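You operate a simulated robot arm through the tools that you are given. There is no shell and no other tool.

You are at the controls of a simulated robot arm. One attempt, no reset.

JOB
Print the job card's day and month on the case.
Fine: set the day and month dials and raise the stop lever first, then push the case along the rollers up to the stop.

Only the result counts: the job must be done as asked and must still hold three seconds after the hand-in. Knocking over, shifting, dropping, spilling or breaking anything else fails it.

ROBOT AND FRAMES
A 6-joint arm with a two-finger gripper, fixed in place. Base frame: the origin is on the floor under the middle of its stand, x ahead of it, y to its left, z up. Lengths are in mm, angles in degrees, forces in N, time in s.
It reaches about 1572 mm from its shoulder. Its first joint turns from -166.0 to 166.0 degrees. Payload 2.45 kg.
The TCP is the grasp point between the finger pads, 20 mm short of the fingertips. In the tool frame z runs along the fingers and y along their closing line. The gripper opens to 140 mm; its body begins 168 mm behind the TCP.
Orientation is that of the tool frame in the base frame, as [roll, pitch, yaw] about the fixed x, y, z axes, in that order (R = Rz(yaw) Ry(pitch) Rx(roll)). With the fingers straight down and closing along the base's y, the tool's x points along the base's -x, its y along +y and its z along -z.

CONTROLS
- The arm moves only by the tool arm_command. Its argument "series" is a list of rows, each an object of numbers (a shift or turn left out is 0, a gripper value left out holds the last): "tx", "ty", "tz": the shift along the tool's x, y, z in units of 500 mm (1.0 is 500 mm); "ax", "ay", "az": the turn, a rotation vector about the tool's x, y, z in units of 120 degrees (1.0 is 120 degrees); "gripper": the finger opening in m, from 0 to 0.14. In form: [{"tx": .., "ty": .., "tz": .., "ax": .., "ay": .., "az": .., "gripper": ..}, ...]. A call has 1 to 20 rows; each row is the pose to reach, as a shift and turn from the pose commanded when the call began, along the tool's axes at that moment. A call with a number of a shift or a turn outside -1 to 1 is refused whole. A row lasts 0.2 s, in which the tool goes at most 50 mm and 8.6 degrees; a call with a longer step from one row to the next is refused whole, and so is a gripper value outside its range. A pose out of reach is approached as far as the arm can. The call stops where the force on the tool passes 40 N (or 10 N more than at its start, if that is more) or the arm is blocked; 0.2 s more then pass. Each finger travels about 45 mm/s and halts on what it meets, pressing with about 29 N; the grip force reading is that of the motor and also rises with nothing between the fingers. The clock runs only during rows and for 0.2 s after the last one: add rows that repeat a pose to give the fingers time. It gives the time, the measured TCP pose, the force on the tool (base axes), the opening and the grip force at its end, in the units of the frame above (readings bear some noise), with the torque about the TCP (base axes, N m) and any sound that the robot's microphone picked up.
- Cameras (640 x 400 px; columns grow to the right, rows downward): "scene" is fixed at [399.5, 501.2, 1376.6]; the picture's right is [-0.24, -0.97, 0.00], its down [-0.52, 0.13, -0.85] and it looks along [0.82, -0.20, -0.53] (base axes); focal length 345 px, centre (320, 200). "wrist" rides on the gripper at [78, 11, -209] in the tool frame; the picture's right is [-0.14, 0.99, 0.00], its down [-0.92, -0.13, -0.37] and it looks along [-0.37, -0.05, 0.93] (tool axes); focal length 280 px, centre (320, 200). There is no depth. A picture from a camera that has moved, and an enlarged one, comes with that camera's place and axes in the base frame and with its lens.
- capture(camera): a new picture of that camera. It takes no simulated time.
- enlarge(camera, box): a new picture of the part [left, top, right, bottom] of that camera's present view, enlarged. It takes no simulated time.
- sign_off(): hands the job in; it is judged then, once.

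Nothing tells you positions but the pictures and the camera data. Unless the task says otherwise, let go and move clear before handing in.

The tools are called after ">>>" as name(argument=value, ...) on one line, values as JSON. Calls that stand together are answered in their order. arm_command: Moves the arm, as the interface text tells. Its arguments: {"type":"object","properties":{"series":{"type":"array","items":{"type":"object","properties":{"tx":{"type":"number"},"ty":{"type":"number"},"tz":{"type":"number"},"ax":{"type":"number"},"ay":{"type":"number"},"az":{"type":"number"},"gripper":{"type":"number"}}}}},"required":["series"]} The other tools are called the same way: capture (camera) takes a picture; enlarge (camera, box) takes an enlarged picture of a part of a camera's view; sign_off () hands the job in.

At the start:

```text
time_s: 0.0
tcp_pos: [730.5, 152.0, 1135.3]
orientation: [-180.0, 0.0, 180.0]
force: [1.0, -0.2, 0.4]
moment: [-0.03, -0.04, 0.01]
width: 140.1
finger_force: 0.0
```

scene: 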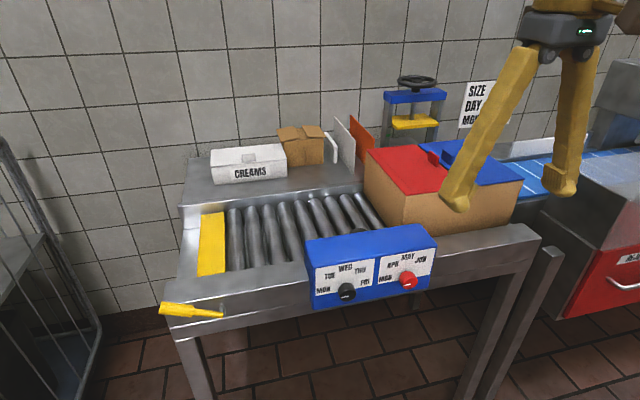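
wrist: 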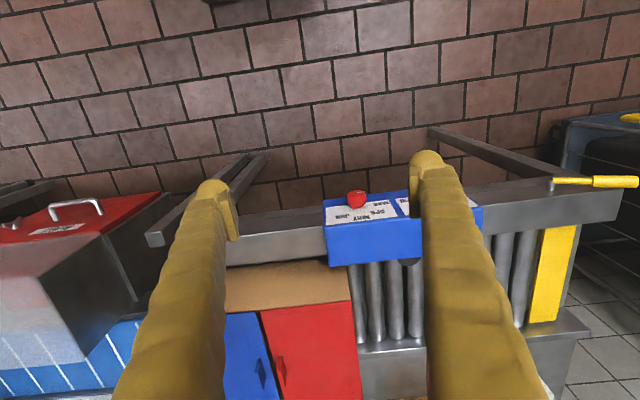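

I see a roller table with a case (red/blue flaps) on the right, a blue printing box with two dials (days and months), a yellow stop lever at the left, and a job card on the wall behind the arm. I will enlarge the card, the dials and the lever first.

>>> enlarge(camera="scene", box=[440, 60, 540, 150])

>>> enlarge(camera="scene", box=[290, 220, 450, 320])

>>> enlarge(camera="scene", box=[140, 180, 300, 340])

>>> enlarge(camera="scene", box=[340, 60, 540, 240])

>>> enlarge(camera="wrist", box=[300, 160, 500, 290])

```text
4.44 times, centred on (490, 105) of scene
camera zoom: at [399.5, 501.2, 1376.6], right [-0.24, -0.97, 0.0], down [-0.52, 0.13, -0.85], along [0.82, -0.2, -0.53], focal length 1534 px, centre (-436, 622)
```

zoom: 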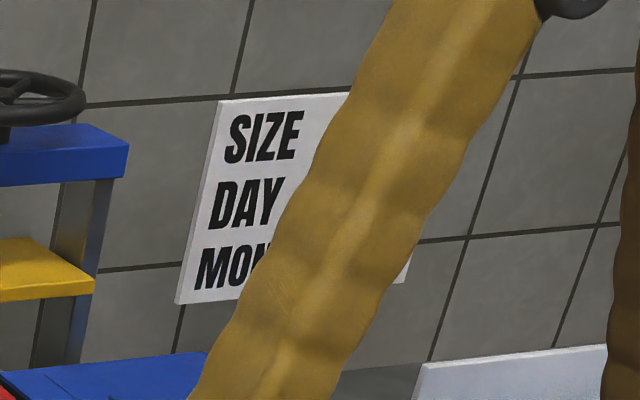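

```text
4.00 times, centred on (370, 270) of scene
camera zoom: at [399.5, 501.2, 1376.6], right [-0.24, -0.97, 0.0], down [-0.52, 0.13, -0.85], along [0.82, -0.2, -0.53], focal length 1380 px, centre (120, -80)
```

zoom: 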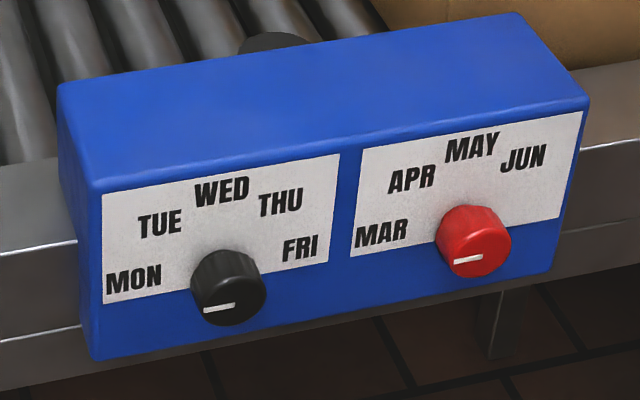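

```text
2.50 times, centred on (220, 260) of scene
camera zoom: at [399.5, 501.2, 1376.6], right [-0.24, -0.97, 0.0], down [-0.52, 0.13, -0.85], along [0.82, -0.2, -0.53], focal length 863 px, centre (570, 50)
```

zoom: 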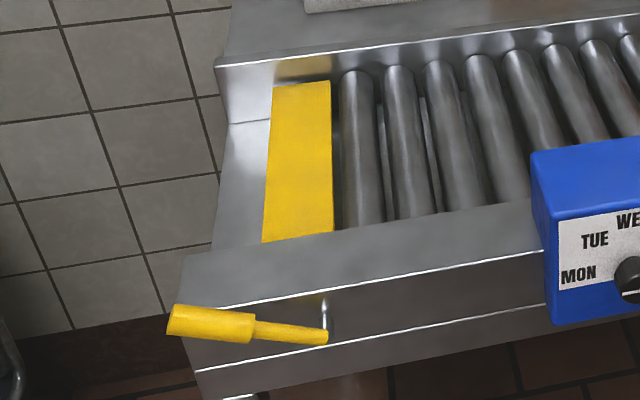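

```text
2.22 times, centred on (440, 150) of scene
camera zoom: at [399.5, 501.2, 1376.6], right [-0.24, -0.97, 0.0], down [-0.52, 0.13, -0.85], along [0.82, -0.2, -0.53], focal length 767 px, centre (53, 311)
```

zoom: 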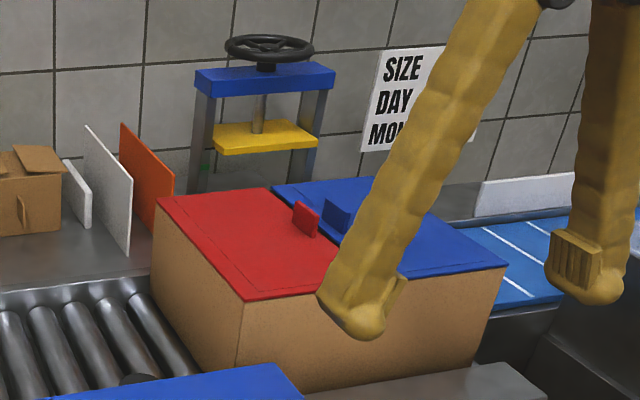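

```text
3.08 times, centred on (400, 225) of wrist
camera zoom: at [652.5, 164.3, 1342.1], right [0.14, 0.99, 0.0], down [0.92, -0.13, 0.37], along [0.37, -0.05, -0.93], focal length 863 px, centre (74, 123)
```

zoom: 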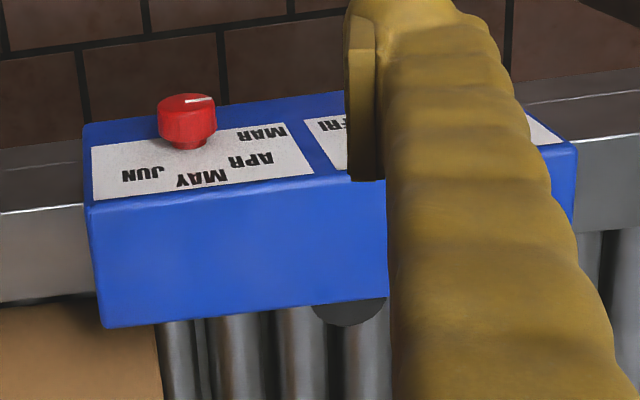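

The card is hidden by a finger, so I will draw the arm back toward its base to uncover the card; the red dial triangulates to about (842, 211, 876).

>>> arm_command(series=[{"tx": 0.08}, {"tx": 0.16}, {"tx": 0.24}, {"tx": 0.32}, {"tx": 0.4}, {"tx": 0.4}])

>>> capture(camera="scene")

>>> capture(camera="wrist")

>>> enlarge(camera="scene", box=[440, 60, 540, 150])

```text
time_s: 1.4
tcp_pos: [531.6, 151.4, 1135.0]
orientation: [179.9, -0.1, -180.0]
force: [-0.4, 0.5, -0.6]
moment: [-0.04, -0.03, -0.02]
width: 140.1
finger_force: 0.0
```

```text
taken
```

scene: 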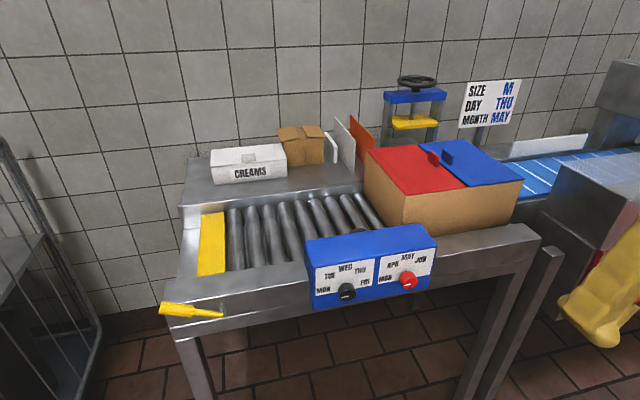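

```text
taken
camera wrist: at [454.3, 162.6, 1343.3], right [0.14, 0.99, 0.0], down [0.92, -0.13, 0.37], along [0.37, -0.05, -0.93], focal length 280 px, centre (320, 200)
```

wrist: 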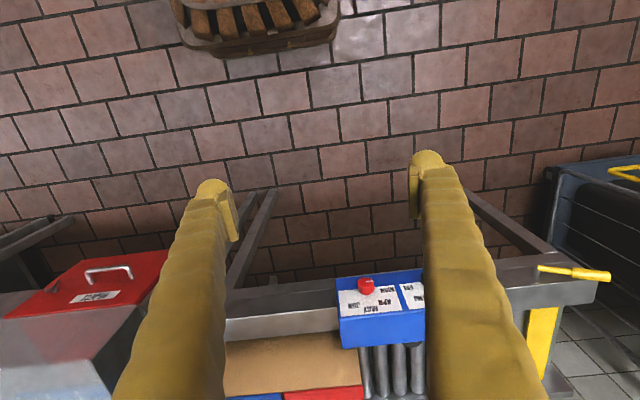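

```text
4.44 times, centred on (490, 105) of scene
camera zoom: at [399.5, 501.2, 1376.6], right [-0.24, -0.97, 0.0], down [-0.52, 0.13, -0.85], along [0.82, -0.2, -0.53], focal length 1534 px, centre (-436, 622)
```

zoom: 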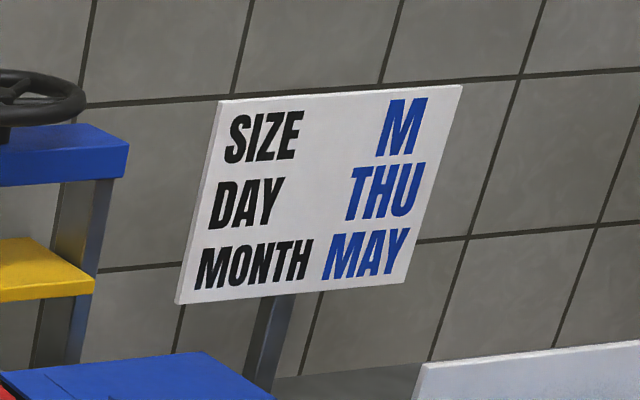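

The card reads DAY THU, MONTH MAY (size M is irrelevant). Next I look closely at the dials from this wrist view and the scene view.

>>> enlarge(camera="wrist", box=[328, 260, 432, 325])

>>> enlarge(camera="scene", box=[310, 250, 390, 310])

>>> enlarge(camera="scene", box=[370, 240, 440, 300])

>>> enlarge(camera="scene", box=[150, 270, 250, 340])

>>> enlarge(camera="scene", box=[340, 110, 560, 270])

```text
6.15 times, centred on (380, 292) of wrist
camera zoom: at [454.3, 162.6, 1343.3], right [0.14, 0.99, 0.0], down [0.92, -0.13, 0.37], along [0.37, -0.05, -0.93], focal length 1726 px, centre (-49, -369)
```

zoom: 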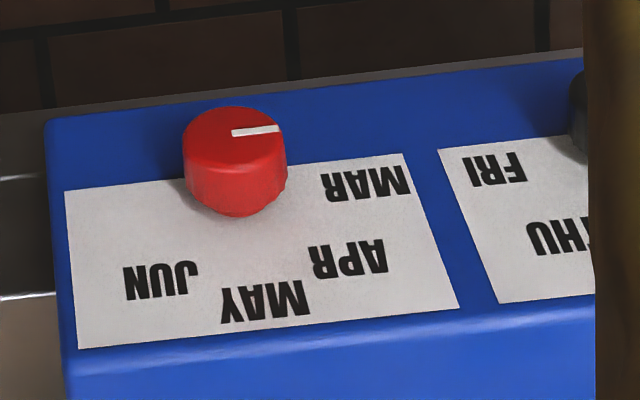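

```text
6.67 times, centred on (350, 280) of scene
camera zoom: at [399.5, 501.2, 1376.6], right [-0.24, -0.97, 0.0], down [-0.52, 0.13, -0.85], along [0.82, -0.2, -0.53], focal length 2301 px, centre (120, -333)
```

zoom: 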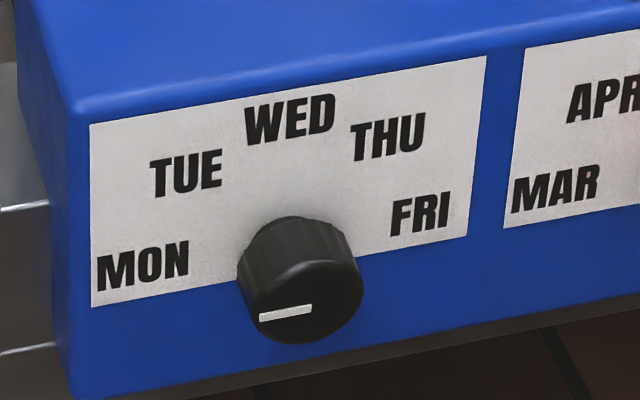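

```text
6.67 times, centred on (405, 270) of scene
camera zoom: at [399.5, 501.2, 1376.6], right [-0.24, -0.97, 0.0], down [-0.52, 0.13, -0.85], along [0.82, -0.2, -0.53], focal length 2301 px, centre (-247, -267)
```

zoom: 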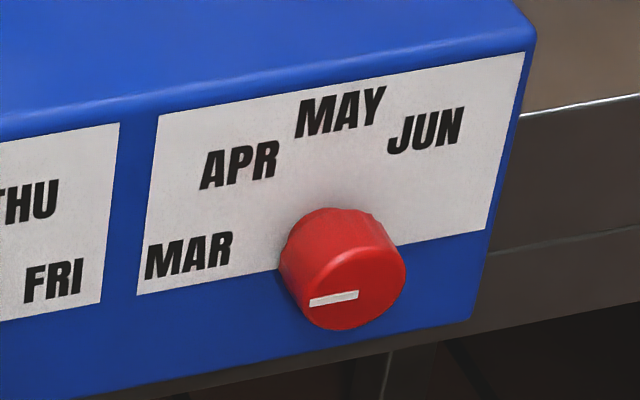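

```text
5.71 times, centred on (200, 305) of scene
camera zoom: at [399.5, 501.2, 1376.6], right [-0.24, -0.97, 0.0], down [-0.52, 0.13, -0.85], along [0.82, -0.2, -0.53], focal length 1972 px, centre (1006, -400)
```

zoom: 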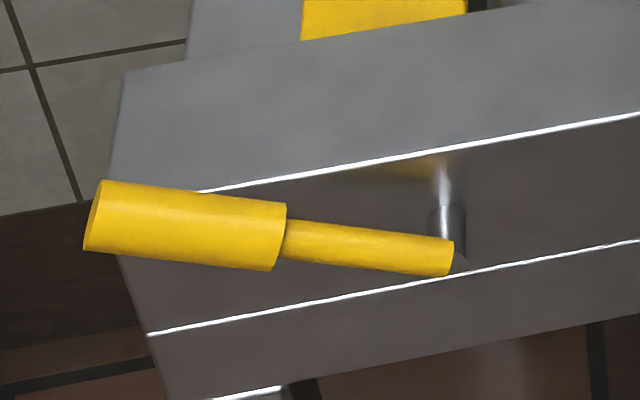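

```text
2.50 times, centred on (450, 190) of scene
camera zoom: at [399.5, 501.2, 1376.6], right [-0.24, -0.97, 0.0], down [-0.52, 0.13, -0.85], along [0.82, -0.2, -0.53], focal length 863 px, centre (-5, 225)
```

zoom: 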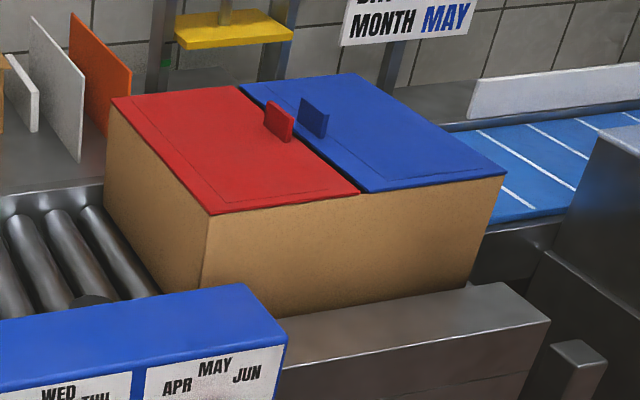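

The job is THU and MAY. By triangulation, the panel is vertical at x≈866, with the month dial centred at (840, 205, 862) and the day dial at (840, 337, 862), and both pointers are horizontal left (MAR and MON). I need +90° for the month and +135° for the day about base x, so I will pitch the gripper to point along +x in front of the month dial.

>>> arm_command(series=[{"tx": -0.023, "ty": 0.009, "tz": 0.0455, "ay": -0.0625}, {"tx": -0.045, "ty": 0.018, "tz": 0.091, "ay": -0.125}, {"tx": -0.068, "ty": 0.027, "tz": 0.1365, "ay": -0.1875}, {"tx": -0.09, "ty": 0.036, "tz": 0.182, "ay": -0.25}, {"tx": -0.113, "ty": 0.045, "tz": 0.2275, "ay": -0.3125}, {"tx": -0.135, "ty": 0.054, "tz": 0.273, "ay": -0.375}, {"tx": -0.158, "ty": 0.063, "tz": 0.3185, "ay": -0.4375}, {"tx": -0.18, "ty": 0.072, "tz": 0.364, "ay": -0.5}, {"tx": -0.203, "ty": 0.081, "tz": 0.4095, "ay": -0.5625}, {"tx": -0.225, "ty": 0.09, "tz": 0.455, "ay": -0.625}, {"tx": -0.248, "ty": 0.099, "tz": 0.5, "ay": -0.6875}, {"tx": -0.27, "ty": 0.1075, "tz": 0.545, "ay": -0.75}, {"tx": -0.27, "ty": 0.1075, "tz": 0.545, "ay": -0.75}])

>>> capture(camera="wrist")

>>> capture(camera="scene")

```text
time_s: 4.2
tcp_pos: [736.8, 254.4, 943.0]
orientation: [-113.2, 82.8, -113.4]
force: [-0.4, 0.4, 1.0]
moment: [-0.02, 0.0, -0.02]
width: 139.9
finger_force: 0.0
out of reach, approached as far as the arm can: row 7, 8, 9, 10, 11, 12, 13
```

```text
taken
camera wrist: at [523.4, 258.1, 873.3], right [0.01, 1.0, 0.02], down [-0.32, -0.02, 0.95], along [0.95, -0.02, 0.32], focal length 280 px, centre (320, 200)
```

wrist: 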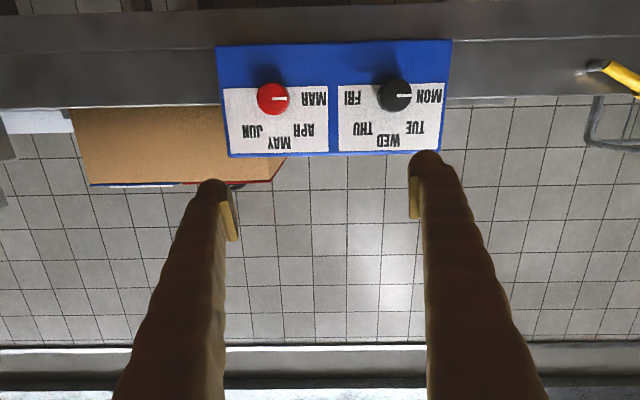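

```text
taken
```

scene: 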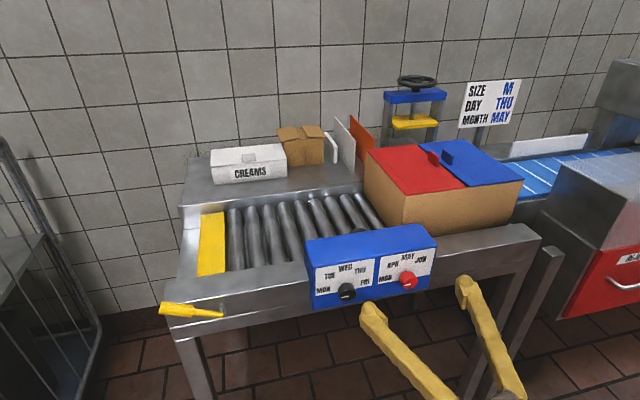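

The pose was too close to the base, so the arm stopped short at (737, 254, 943). I will make a small forward step along the tool axis to learn where the commanded pose now stands.

>>> arm_command(series=[{"tz": 0.04}, {"tz": 0.08}])

```text
time_s: 4.8
tcp_pos: [776.5, 258.4, 939.9]
orientation: [-113.6, 82.8, -113.9]
force: [0.0, 0.1, 0.4]
moment: [-0.01, 0.01, 0.03]
width: 140.2
finger_force: 0.1
```

Commands are relative to the clipped pose, which is now (776, 258, 940) with a slight tilt. I will level the tool and move in front of the month dial at x≈790, which keeps the fingertips short of the knob.

>>> arm_command(series=[{"tx": 0.0414, "ty": -0.022, "tz": 0.0089, "ay": -0.006}, {"tx": 0.0827, "ty": -0.0441, "tz": 0.0178, "ay": -0.012}, {"tx": 0.124, "ty": -0.0661, "tz": 0.0267, "ay": -0.018}, {"tx": 0.1654, "ty": -0.0882, "tz": 0.0356, "ay": -0.0243}, {"tx": 0.1654, "ty": -0.0882, "tz": 0.0356, "ay": -0.0243}])

```text
time_s: 6.0
tcp_pos: [804.2, 209.4, 879.4]
orientation: [-93.2, 81.1, -93.4]
force: [0.1, 0.8, 0.4]
moment: [-0.02, 0.02, 0.0]
width: 140.3
finger_force: 0.0
out of reach, approached as far as the arm can: row 2, 3, 4, 5
```

The tool is level now at (804, 209, 879), and the reach limit eases farther forward. I will go forward first and then down, so the open fingers straddle the month knob.

>>> arm_command(series=[{"tz": 0.036}, {"tz": 0.069}, {"tx": 0.017, "ty": -0.001, "tz": 0.069}, {"tx": 0.0342, "ty": -0.0025, "tz": 0.069}, {"tx": 0.0342, "ty": -0.0025, "tz": 0.069}])

>>> capture(camera="wrist")

>>> enlarge(camera="scene", box=[290, 200, 490, 325])

```text
time_s: 7.2
tcp_pos: [846.3, 210.0, 868.9]
orientation: [-91.6, 82.2, -91.7]
force: [-0.5, 0.5, 0.0]
moment: [0.01, -0.01, -0.05]
width: 140.0
finger_force: 0.0
out of reach, approached as far as the arm can: row 1, 2, 3, 4, 5
```

```text
taken
camera wrist: at [636.5, 211.5, 790.3], right [0.0, 1.0, 0.0], down [-0.37, 0.0, 0.93], along [0.93, -0.01, 0.37], focal length 280 px, centre (320, 200)
```

wrist: 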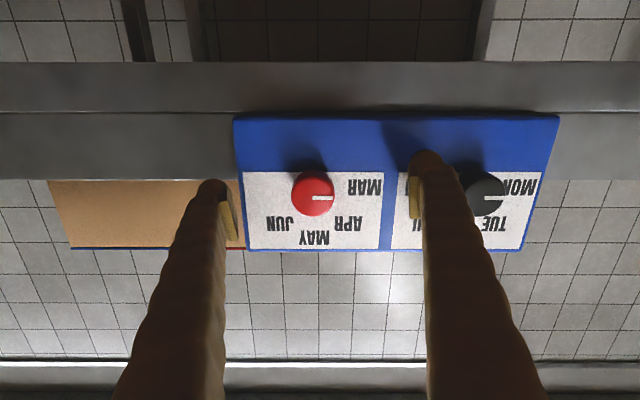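

```text
3.20 times, centred on (390, 262) of scene
camera zoom: at [399.5, 501.2, 1376.6], right [-0.24, -0.97, 0.0], down [-0.52, 0.13, -0.85], along [0.82, -0.2, -0.53], focal length 1104 px, centre (96, 0)
```

zoom: 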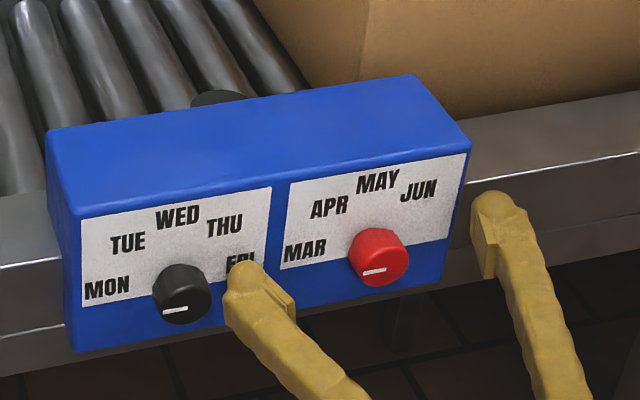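

The fingers straddle the month knob at (846, 210, 869), about 6 mm too high and slightly deep. I will try a small correction to centre on (840, 205.4, 862.5).

>>> arm_command(series=[{"tz": -0.012}, {"tx": 0.0139, "ty": -0.0074, "tz": -0.012}, {"tx": 0.0139, "ty": -0.0074, "tz": -0.012}])

```text
time_s: 8.0
tcp_pos: [846.6, 209.3, 868.1]
orientation: [-91.6, 82.1, -91.8]
force: [-1.4, -0.6, 0.3]
moment: [0.0, 0.02, 0.02]
width: 140.0
finger_force: 0.2
out of reach, approached as far as the arm can: row 1, 2, 3
```

A level tool is too close in for this arm here, so I will tilt the fingers 30° downward. The pads can still clasp the knob's sides, and I will turn about the base x axis. First I back off while tilting.

>>> arm_command(series=[{"tx": -0.008, "ty": -0.003, "tz": -0.026, "ay": 0.0625}, {"tx": -0.016, "ty": -0.006, "tz": -0.052, "ay": 0.125}, {"tx": -0.024, "ty": -0.0095, "tz": -0.078, "ay": 0.1875}, {"tx": -0.032, "ty": -0.0126, "tz": -0.103, "ay": 0.25}, {"tx": -0.032, "ty": -0.0126, "tz": -0.103, "ay": 0.25}])

```text
time_s: 9.2
tcp_pos: [793.5, 205.4, 885.4]
orientation: [-167.1, 59.3, -169.1]
force: [-0.1, -0.5, 0.8]
moment: [-0.04, -0.01, 0.02]
width: 139.8
finger_force: 0.0
```

The tilted pose is reachable. I now rotate about base x to −45°, so that the month turn can run from −45° to +45°.

>>> arm_command(series=[{"ax": 0.0322, "ay": -0.0003, "az": -0.0555, "gripper": 0.09}, {"ax": 0.0643, "ay": -0.0006, "az": -0.1111}, {"ax": 0.0965, "ay": -0.0008, "az": -0.1666}, {"ax": 0.1286, "ay": -0.0011, "az": -0.2222}, {"ax": 0.1608, "ay": -0.0014, "az": -0.2777}, {"ax": 0.1608, "ay": -0.0014, "az": -0.2777}])

>>> capture(camera="wrist")

>>> capture(camera="scene")

```text
time_s: 10.6
tcp_pos: [793.4, 202.3, 886.8]
orientation: [-116.3, 37.8, -129.2]
force: [0.2, 0.4, 0.1]
moment: [0.0, -0.02, -0.02]
width: 90.1
finger_force: 0.0
```

```text
taken
camera wrist: at [574.7, 238.1, 903.4], right [0.07, 0.78, -0.62], down [0.14, 0.61, 0.78], along [0.99, -0.14, -0.07], focal length 280 px, centre (320, 200)
```

wrist: 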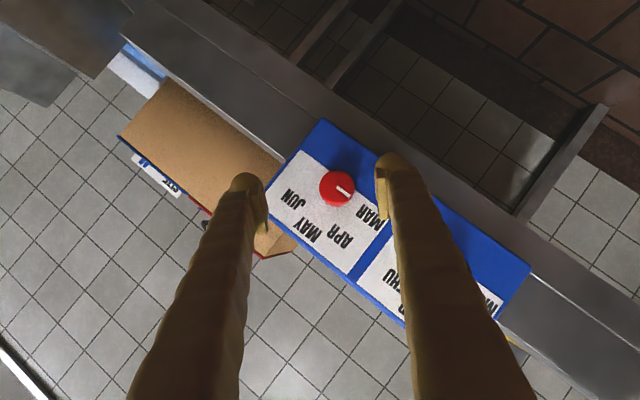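

```text
taken
```

scene: 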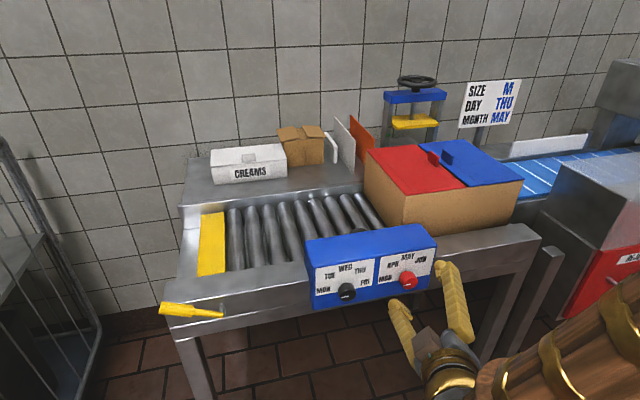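

The tool is at −45° roll and 30° tilt near (793, 203, 886). I will check the knob's position in the wrist view before approaching.

>>> enlarge(camera="wrist", box=[270, 140, 400, 230])

>>> arm_command(series=[{"tz": 0.0}])

```text
4.44 times, centred on (335, 185) of wrist
camera zoom: at [574.7, 238.1, 903.4], right [0.07, 0.78, -0.62], down [0.14, 0.61, 0.78], along [0.99, -0.14, -0.07], focal length 1246 px, centre (253, 267)
```

zoom: 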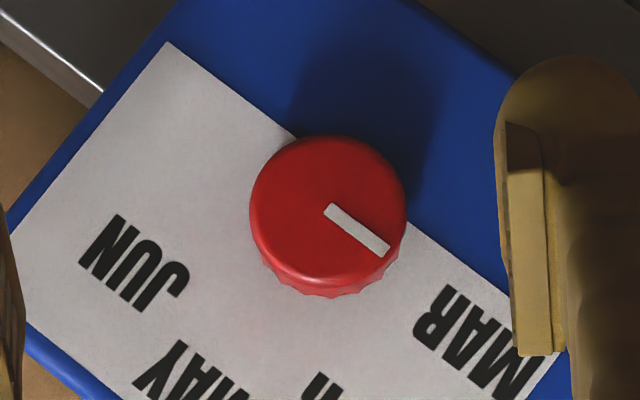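

```text
time_s: 11.0
tcp_pos: [795.3, 203.6, 887.0]
orientation: [-116.3, 37.8, -129.2]
force: [0.4, 0.4, 0.0]
moment: [-0.01, 0.0, 0.04]
width: 89.8
finger_force: 0.2
```

Combining the two near wrist views puts the knob face centre at about (839.5, 204.8, 868). I advance so the open fingers straddle it there, leaving the tips a few mm off the panel.

>>> arm_command(series=[{"tx": -0.0089, "ty": 0.0099, "tz": 0.0315}, {"tx": -0.0178, "ty": 0.0198, "tz": 0.063}, {"tx": -0.0267, "ty": 0.0297, "tz": 0.0946}, {"tx": -0.0267, "ty": 0.0297, "tz": 0.0946}])

>>> capture(camera="wrist")

>>> enlarge(camera="scene", box=[290, 220, 490, 345])

```text
time_s: 11.9
tcp_pos: [840.2, 204.4, 867.8]
orientation: [-116.3, 37.9, -129.2]
force: [-15.2, 0.3, 5.5]
moment: [0.29, 0.4, 0.68]
width: 88.9
finger_force: 0.1
stopped in row 4: the force on the tool passed its limit at 45 N (the readings are from after the stop); the commanded pose is now the measured one
```

```text
taken
camera wrist: at [620.5, 238.9, 884.7], right [0.07, 0.78, -0.62], down [0.14, 0.6, 0.78], along [0.99, -0.14, -0.07], focal length 280 px, centre (320, 200)
```

wrist: 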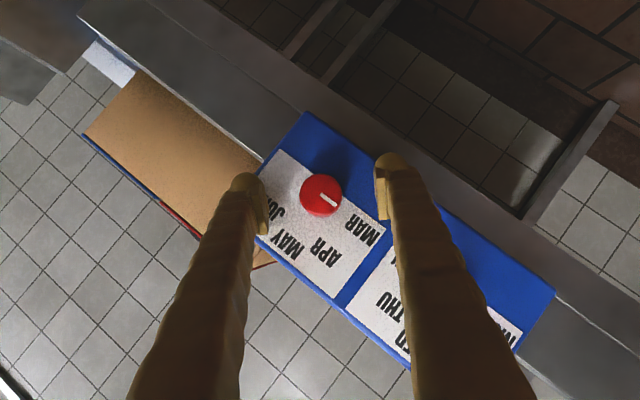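

```text
3.20 times, centred on (390, 282) of scene
camera zoom: at [399.5, 501.2, 1376.6], right [-0.24, -0.97, 0.0], down [-0.52, 0.13, -0.85], along [0.82, -0.2, -0.53], focal length 1104 px, centre (96, -64)
```

zoom: 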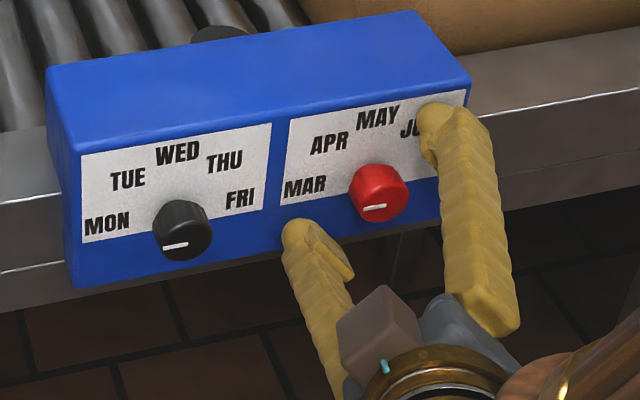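

The tips touched the panel at TCP x≈841, and the knob is well centred between the fingers. I will back off 5 mm and close on the knob.

>>> arm_command(series=[{"tx": 0.0043, "ty": 0.0002, "tz": -0.009}, {"tx": 0.0043, "ty": 0.0002, "tz": -0.009, "gripper": 0.02}, {"tx": 0.0043, "ty": 0.0002, "tz": -0.009, "gripper": 0.02}, {"tx": 0.0043, "ty": 0.0002, "tz": -0.009, "gripper": 0.02}, {"tx": 0.0043, "ty": 0.0002, "tz": -0.009, "gripper": 0.02}, {"tx": 0.0043, "ty": 0.0002, "tz": -0.009, "gripper": 0.02}, {"tx": 0.0043, "ty": 0.0002, "tz": -0.009, "gripper": 0.02}, {"tx": 0.0043, "ty": 0.0002, "tz": -0.009, "gripper": 0.02}])

>>> capture(camera="wrist")

>>> enlarge(camera="scene", box=[290, 220, 490, 345])

```text
time_s: 13.7
tcp_pos: [836.1, 206.0, 868.9]
orientation: [-116.3, 37.8, -129.1]
force: [1.9, 5.9, -6.6]
moment: [0.0, 0.04, 0.11]
width: 32.7
finger_force: 45.3
```

```text
taken
camera wrist: at [616.4, 239.6, 884.6], right [0.07, 0.78, -0.62], down [0.14, 0.6, 0.78], along [0.99, -0.14, -0.07], focal length 280 px, centre (320, 200)
```

wrist: 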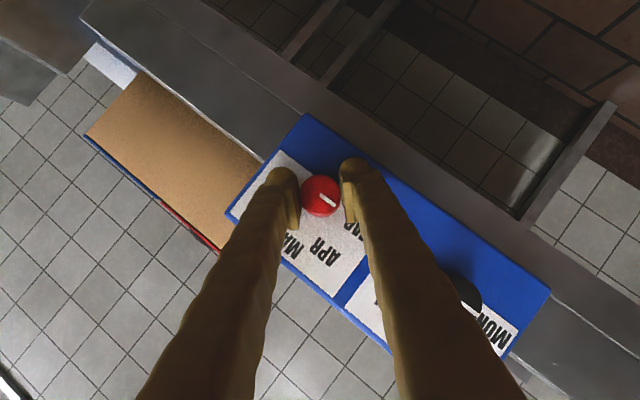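

```text
3.20 times, centred on (390, 282) of scene
camera zoom: at [399.5, 501.2, 1376.6], right [-0.24, -0.97, 0.0], down [-0.52, 0.13, -0.85], along [0.82, -0.2, -0.53], focal length 1104 px, centre (96, -64)
```

zoom: 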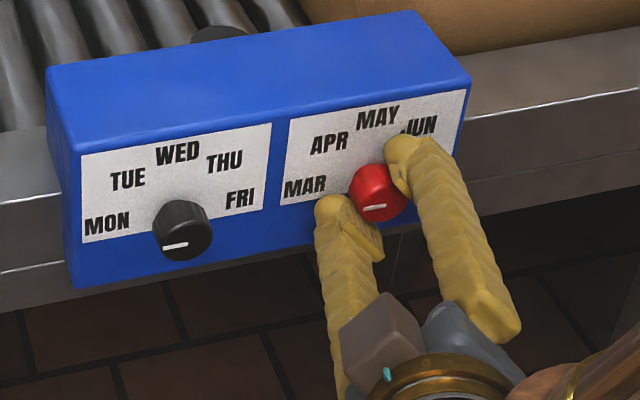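

The knob is gripped at 33 mm with little side load. I will start turning about base x by a small 22.5° first to check that it follows.

>>> arm_command(series=[{"ax": -0.0312, "ay": 0.0002, "az": 0.0541}, {"ax": -0.0624, "ay": 0.0005, "az": 0.1083}, {"ax": -0.0936, "ay": 0.0007, "az": 0.1624}])

>>> enlarge(camera="scene", box=[290, 220, 490, 345])

>>> enlarge(camera="wrist", box=[240, 140, 400, 240])

```text
time_s: 14.5
tcp_pos: [835.9, 204.7, 869.7]
orientation: [-140.3, 53.4, -146.4]
force: [14.6, 5.5, -3.1]
moment: [0.01, 0.21, -0.04]
width: 32.8
finger_force: 45.1
```

```text
3.20 times, centred on (390, 282) of scene
camera zoom: at [399.5, 501.2, 1376.6], right [-0.24, -0.97, 0.0], down [-0.52, 0.13, -0.85], along [0.82, -0.2, -0.53], focal length 1104 px, centre (96, -64)
```

zoom: 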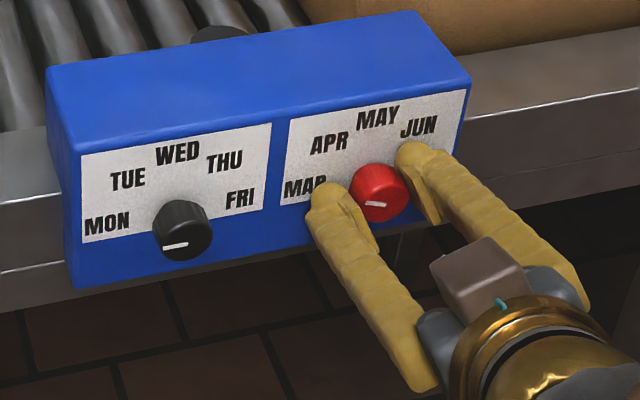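

```text
4.00 times, centred on (320, 190) of wrist
camera zoom: at [616.2, 230.1, 896.3], right [0.07, 0.96, -0.27], down [0.14, 0.26, 0.96], along [0.99, -0.11, -0.11], focal length 1122 px, centre (320, 240)
```

zoom: 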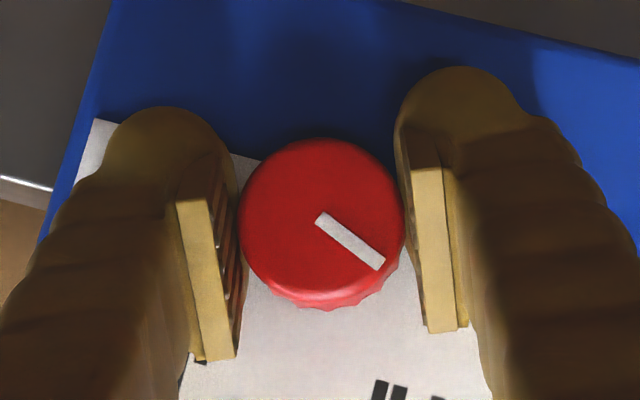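

The wrist view shows the pointer about 22° up from horizontal, so it is following. I will confirm with a closer scene view.

>>> enlarge(camera="scene", box=[380, 255, 440, 295])

```text
10.00 times, centred on (410, 275) of scene
camera zoom: at [399.5, 501.2, 1376.6], right [-0.24, -0.97, 0.0], down [-0.52, 0.13, -0.85], along [0.82, -0.2, -0.53], focal length 3451 px, centre (-580, -550)
```

zoom: 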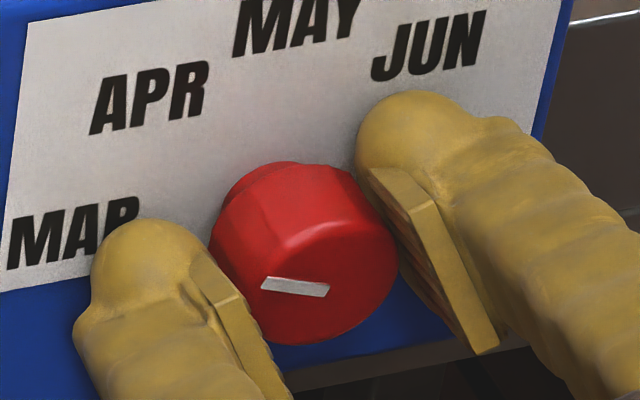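

The pointer follows the gripper. I continue the remaining 67.5° about base x.

>>> arm_command(series=[{"ax": -0.031, "az": 0.0543, "tx": -0.001, "tz": 0.0017}, {"ax": -0.0621, "ay": 0.0001, "az": 0.1085, "tx": -0.001, "tz": 0.0017}, {"ax": -0.0931, "ay": 0.0002, "az": 0.1628, "tx": -0.001, "tz": 0.0017}, {"ax": -0.1241, "ay": 0.0003, "az": 0.217, "tx": -0.001, "tz": 0.0017}, {"ax": -0.1552, "ay": 0.0004, "az": 0.2713, "tx": -0.001, "tz": 0.0017}, {"ax": -0.1862, "ay": 0.0005, "az": 0.3255, "tx": -0.001, "tz": 0.0017}])

>>> enlarge(camera="scene", box=[360, 245, 440, 295])

>>> enlarge(camera="wrist", box=[240, 140, 400, 240])

```text
time_s: 15.5
tcp_pos: [836.2, 206.0, 873.1]
orientation: [176.0, 59.2, 175.2]
force: [-0.9, -21.9, 1.7]
moment: [-0.14, -0.34, -0.26]
width: 34.6
finger_force: 11.7
out of reach, approached as far as the arm can: row 4
stopped in row 4: the force on the tool passed its limit at 73 N (the readings are from after the stop); the commanded pose is now the measured one
```

```text
8.00 times, centred on (400, 270) of scene
camera zoom: at [399.5, 501.2, 1376.6], right [-0.24, -0.97, 0.0], down [-0.52, 0.13, -0.85], along [0.82, -0.2, -0.53], focal length 2761 px, centre (-320, -360)
```

zoom: 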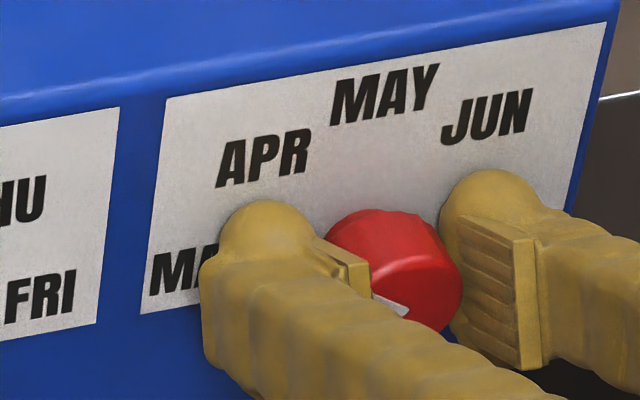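

```text
4.00 times, centred on (320, 190) of wrist
camera zoom: at [618.0, 220.5, 911.7], right [0.09, 0.98, 0.15], down [0.15, -0.17, 0.97], along [0.98, -0.07, -0.16], focal length 1122 px, centre (320, 240)
```

zoom: 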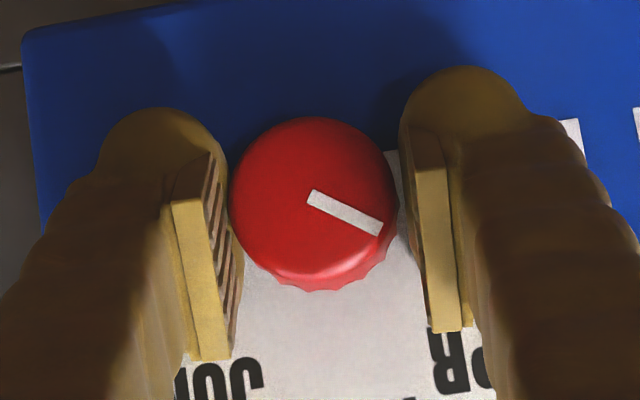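

The arm hit a wrist singularity near the forearm line: it stopped and the pointer slipped, and the pointer is now at roughly 35° up. I will open, retreat, and re-tilt the fingers to about 60° down, where the wrist has a comfortable range.

>>> arm_command(series=[{"gripper": 0.09}, {"gripper": 0.09}, {"gripper": 0.09}, {"gripper": 0.09}, {"gripper": 0.09}, {"tz": -0.04}, {"tz": -0.08}, {"tz": -0.12}, {"tz": -0.12, "ay": 0.0625}, {"tz": -0.12, "ay": 0.125}, {"tz": -0.12, "ay": 0.1875}, {"tz": -0.12, "ay": 0.25}, {"tz": -0.12, "ay": 0.25}])

>>> enlarge(camera="scene", box=[360, 245, 440, 295])

```text
time_s: 18.3
tcp_pos: [798.8, 201.2, 911.5]
orientation: [-175.5, 31.7, -171.7]
force: [-2.5, 1.1, -1.4]
moment: [-0.14, -0.32, -0.07]
width: 90.0
finger_force: 0.0
out of reach, approached as far as the arm can: row 12
```

```text
8.00 times, centred on (400, 270) of scene
camera zoom: at [399.5, 501.2, 1376.6], right [-0.24, -0.97, 0.0], down [-0.52, 0.13, -0.85], along [0.82, -0.2, -0.53], focal length 2761 px, centre (-320, -360)
```

zoom: 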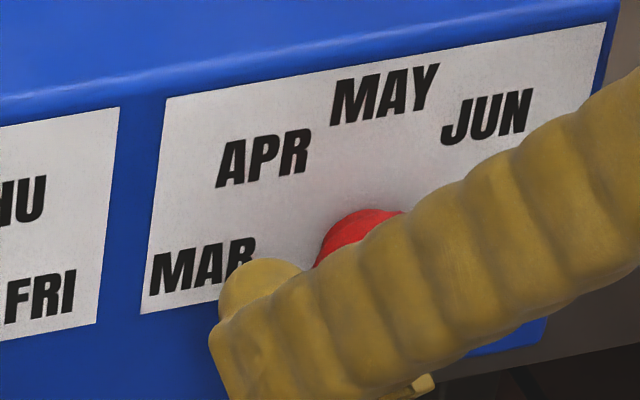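

>>> arm_command(series=[{"tz": 0.0}])

>>> capture(camera="wrist")

>>> capture(camera="scene")

```text
time_s: 18.7
tcp_pos: [785.7, 207.2, 903.8]
orientation: [177.6, 29.2, 177.6]
force: [0.0, 0.1, -0.8]
moment: [0.02, 0.02, 0.0]
width: 90.0
finger_force: 0.1
```

```text
taken
camera wrist: at [615.6, 217.3, 1047.2], right [0.14, 0.98, 0.1], down [0.62, -0.17, 0.77], along [0.77, -0.04, -0.63], focal length 280 px, centre (320, 200)
```

wrist: 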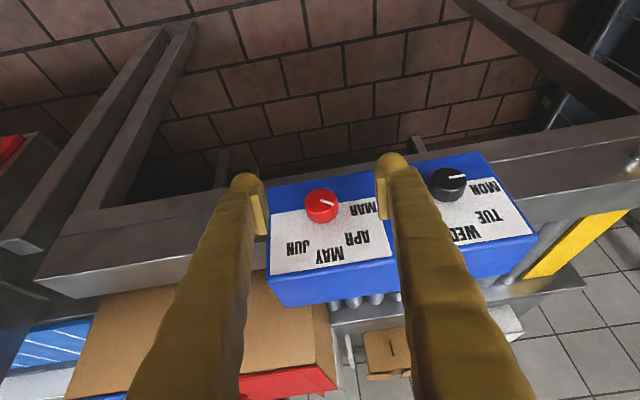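

```text
taken
```

scene: 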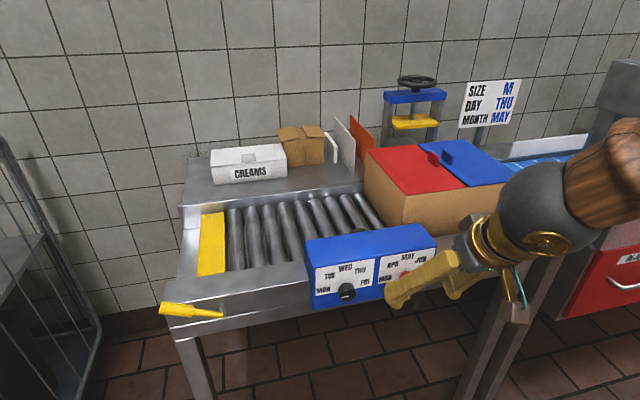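

The arm settled at (786, 207, 904) with 60° tilt, free of contact. I check the month pointer angle from here.

>>> enlarge(camera="wrist", box=[260, 170, 400, 260])

>>> enlarge(camera="wrist", box=[400, 140, 560, 250])

```text
4.44 times, centred on (330, 215) of wrist
camera zoom: at [615.6, 217.3, 1047.2], right [0.14, 0.98, 0.1], down [0.62, -0.17, 0.77], along [0.77, -0.04, -0.63], focal length 1246 px, centre (276, 133)
```

zoom: 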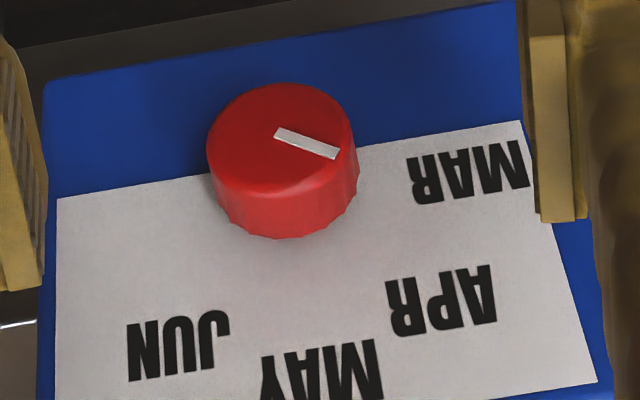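

```text
3.64 times, centred on (480, 195) of wrist
camera zoom: at [615.6, 217.3, 1047.2], right [0.14, 0.98, 0.1], down [0.62, -0.17, 0.77], along [0.77, -0.04, -0.63], focal length 1020 px, centre (-262, 218)
```

zoom: 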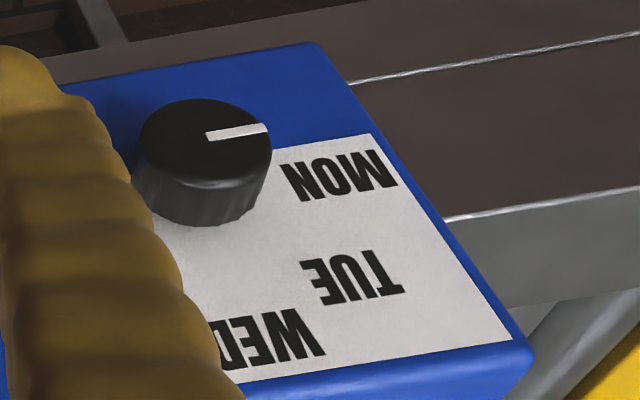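

The month pointer sits at about 35°, so it needs about 55° more. I rotate the open gripper to roll −30° before re-gripping.

>>> arm_command(series=[{"ax": 0.0582, "ay": -0.0014, "az": -0.0326}, {"ax": 0.1163, "ay": -0.0028, "az": -0.0652}, {"ax": 0.1745, "ay": -0.0043, "az": -0.0977}, {"ax": 0.2326, "ay": -0.0057, "az": -0.1303}, {"ax": 0.2326, "ay": -0.0057, "az": -0.1303}, {"ax": 0.2326, "ay": -0.0057, "az": -0.1303}])

>>> enlarge(camera="wrist", box=[240, 140, 400, 240])

```text
time_s: 20.1
tcp_pos: [784.9, 209.1, 904.8]
orientation: [-146.3, 25.7, -165.3]
force: [-0.7, -0.2, 0.8]
moment: [-0.01, 0.03, 0.0]
width: 90.0
finger_force: 0.2
```

```text
4.00 times, centred on (320, 190) of wrist
camera zoom: at [615.4, 292.6, 1020.7], right [0.14, 0.89, -0.44], down [0.62, 0.26, 0.74], along [0.77, -0.37, -0.51], focal length 1122 px, centre (320, 240)
```

zoom: 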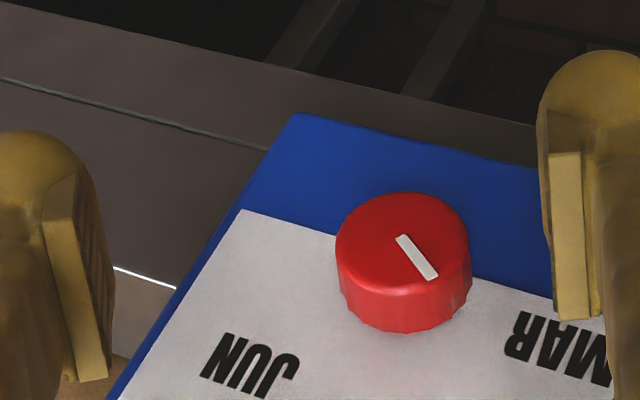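

The view confirms the knob centre at about (839.5, 205, 867). I approach to TCP (838, 205.5, 867) with the fingers open around the knob.

>>> arm_command(series=[{"tx": -0.0195, "ty": 0.0115, "tz": 0.0369}, {"tx": -0.039, "ty": 0.0231, "tz": 0.0739}, {"tx": -0.0585, "ty": 0.0346, "tz": 0.1108}, {"tx": -0.0585, "ty": 0.0346, "tz": 0.1108}])

>>> enlarge(camera="wrist", box=[240, 140, 400, 240])

>>> enlarge(camera="scene", box=[290, 220, 490, 345])

```text
time_s: 21.2
tcp_pos: [837.8, 205.5, 866.4]
orientation: [-146.3, 25.6, -165.3]
force: [-9.0, 1.0, 4.0]
moment: [0.21, 0.12, 0.44]
width: 89.6
finger_force: 0.1
stopped in row 4: the force on the tool passed its limit at 42 N (the readings are from after the stop); the commanded pose is now the measured one
```

```text
4.00 times, centred on (320, 190) of wrist
camera zoom: at [668.2, 289.7, 982.5], right [0.14, 0.89, -0.44], down [0.62, 0.26, 0.74], along [0.77, -0.37, -0.52], focal length 1122 px, centre (320, 240)
```

zoom: 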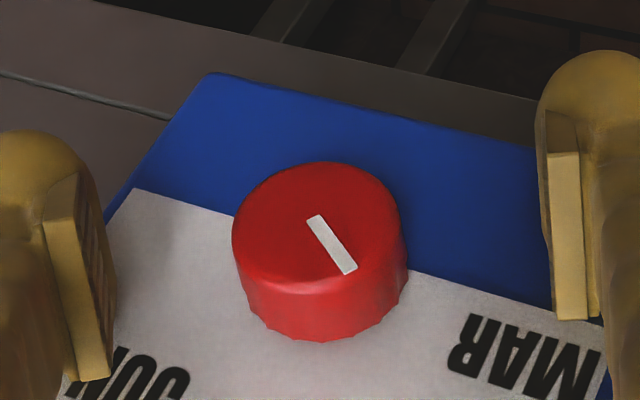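

```text
3.20 times, centred on (390, 282) of scene
camera zoom: at [399.5, 501.2, 1376.6], right [-0.24, -0.97, 0.0], down [-0.52, 0.13, -0.85], along [0.82, -0.2, -0.53], focal length 1104 px, centre (96, -64)
```

zoom: 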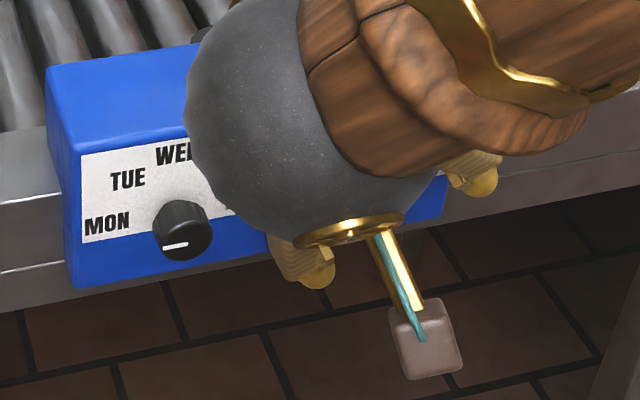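

The tips touched the panel again at x≈838. I back off 4 mm and close on the knob.

>>> arm_command(series=[{"tx": 0.007, "ty": -0.0002, "tz": -0.0039}, {"tx": 0.007, "ty": -0.0002, "tz": -0.0039, "gripper": 0.02}, {"tx": 0.007, "ty": -0.0002, "tz": -0.0039, "gripper": 0.02}, {"tx": 0.007, "ty": -0.0002, "tz": -0.0039, "gripper": 0.02}, {"tx": 0.007, "ty": -0.0002, "tz": -0.0039, "gripper": 0.02}, {"tx": 0.007, "ty": -0.0002, "tz": -0.0039, "gripper": 0.02}, {"tx": 0.007, "ty": -0.0002, "tz": -0.0039, "gripper": 0.02}, {"tx": 0.007, "ty": -0.0002, "tz": -0.0039, "gripper": 0.02}])

>>> enlarge(camera="wrist", box=[240, 140, 400, 240])

```text
time_s: 23.0
tcp_pos: [834.0, 203.9, 865.5]
orientation: [-146.3, 25.6, -165.3]
force: [0.3, -16.3, 9.5]
moment: [0.02, 0.03, 0.04]
width: 31.1
finger_force: 45.2
```

```text
4.00 times, centred on (320, 190) of wrist
camera zoom: at [664.9, 288.8, 982.2], right [0.14, 0.89, -0.44], down [0.62, 0.26, 0.74], along [0.77, -0.37, -0.51], focal length 1122 px, centre (320, 240)
```

zoom: 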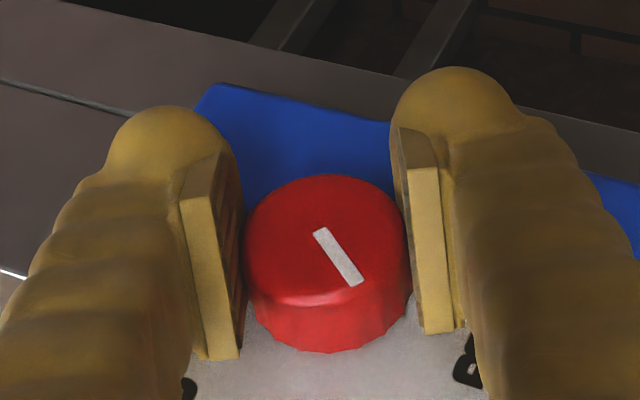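

Gripped at 31 mm with about 19 N side load, so my TCP is about 1–2 mm off the knob axis; both grips together put that axis near (205.3, 868.2). I shift onto the axis while turning the first 31°.

>>> arm_command(series=[{"tx": -0.0015, "ty": -0.0021, "tz": -0.0025}, {"tx": -0.0015, "ty": -0.0021, "tz": -0.0025, "ax": -0.0569, "ay": 0.0014, "az": 0.032}, {"tx": -0.0015, "ty": -0.0021, "tz": -0.0025, "ax": -0.1137, "ay": 0.0028, "az": 0.0639}, {"tx": -0.0015, "ty": -0.0021, "tz": -0.0025, "ax": -0.1706, "ay": 0.0042, "az": 0.0959}, {"tx": -0.0015, "ty": -0.0021, "tz": -0.0025, "ax": -0.2274, "ay": 0.0056, "az": 0.1278}, {"tx": -0.0015, "ty": -0.0021, "tz": -0.0025, "ax": -0.2274, "ay": 0.0056, "az": 0.1278}])

>>> enlarge(camera="wrist", box=[240, 140, 400, 240])

```text
time_s: 23.8
tcp_pos: [834.1, 204.1, 866.4]
orientation: [-160.1, 28.0, -171.6]
force: [7.6, -3.5, -8.2]
moment: [0.02, 0.1, 0.33]
width: 30.9
finger_force: 44.9
stopped in row 3: the force on the tool passed its limit at 44 N (the readings are from after the stop); the commanded pose is now the measured one
```

```text
4.00 times, centred on (320, 190) of wrist
camera zoom: at [665.1, 261.4, 998.3], right [0.14, 0.96, -0.23], down [0.62, 0.1, 0.78], along [0.77, -0.25, -0.59], focal length 1122 px, centre (320, 240)
```

zoom: 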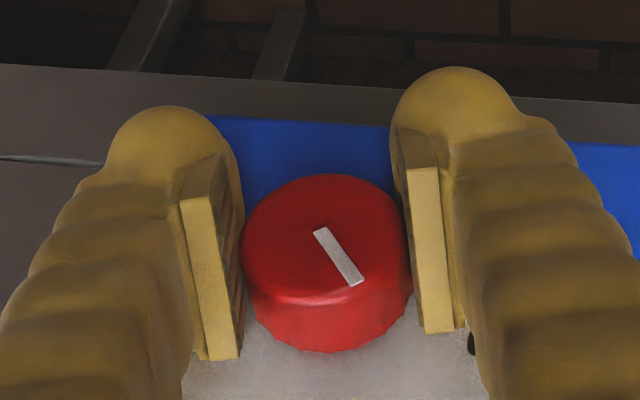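

The knob follows the tool, but misalignment triggered the force stop at about 48° pointer angle. I continue more slowly, rotating about the knob axis rather than the TCP.

>>> arm_command(series=[{"ax": -0.0255, "ay": 0.0006, "az": 0.0142, "ty": 0.0002}, {"ax": -0.051, "ay": 0.0012, "az": 0.0284, "ty": 0.0004}, {"ax": -0.0764, "ay": 0.0018, "az": 0.0425, "ty": 0.0007}, {"ax": -0.1019, "ay": 0.0024, "az": 0.0567, "ty": 0.0009}, {"ax": -0.1019, "ay": 0.0024, "az": 0.0567, "ty": 0.0009}])

```text
time_s: 25.0
tcp_pos: [833.8, 206.0, 866.0]
orientation: [-176.2, 29.2, -179.2]
force: [15.4, 3.6, -5.7]
moment: [-0.05, -0.06, 0.35]
width: 30.9
finger_force: 44.9
```

The slow turn works; the pointer is at about 62°. I do the remaining 28° the same way with a slight forward relief.

>>> arm_command(series=[{"ax": -0.0255, "ay": 0.0005, "az": 0.0142, "tx": -0.0006, "ty": 0.0002, "tz": 0.0003}, {"ax": -0.0509, "ay": 0.0011, "az": 0.0285, "tx": -0.0012, "ty": 0.0004, "tz": 0.0007}, {"ax": -0.0764, "ay": 0.0016, "az": 0.0427, "tx": -0.0012, "ty": 0.0006, "tz": 0.0007}, {"ax": -0.1019, "ay": 0.0022, "az": 0.0569, "tx": -0.0012, "ty": 0.0008, "tz": 0.0007}, {"ax": -0.1273, "ay": 0.0027, "az": 0.0711, "tx": -0.0012, "ty": 0.0011, "tz": 0.0007}, {"ax": -0.1528, "ay": 0.0032, "az": 0.0854, "tx": -0.0012, "ty": 0.0013, "tz": 0.0007}, {"ax": -0.1782, "ay": 0.0038, "az": 0.0996, "tx": -0.0012, "ty": 0.0015, "tz": 0.0007}, {"ax": -0.2037, "ay": 0.0043, "az": 0.1138, "tx": -0.0012, "ty": 0.0017, "tz": 0.0007}, {"ax": -0.2037, "ay": 0.0043, "az": 0.1138, "tx": -0.0012, "ty": 0.0017, "tz": 0.0007}])

>>> enlarge(camera="wrist", box=[240, 140, 400, 240])

```text
time_s: 26.3
tcp_pos: [830.8, 205.6, 863.4]
orientation: [168.3, 27.7, 175.2]
force: [0.4, 0.2, 0.0]
moment: [0.04, 0.09, -0.3]
width: 30.2
finger_force: 45.7
out of reach, approached as far as the arm can: row 5, 6
stopped in row 6: the force on the tool passed its limit at 49 N (the readings are from after the stop); the commanded pose is now the measured one
```

```text
4.00 times, centred on (320, 190) of wrist
camera zoom: at [664.4, 188.1, 1009.0], right [0.11, 0.96, 0.24], down [0.64, -0.26, 0.72], along [0.76, 0.07, -0.65], focal length 1122 px, centre (320, 240)
```

zoom: 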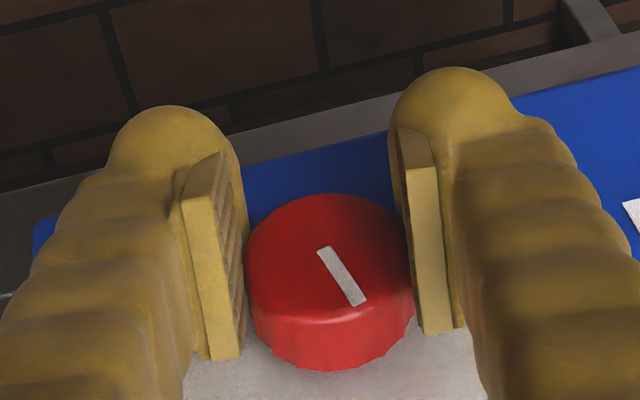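

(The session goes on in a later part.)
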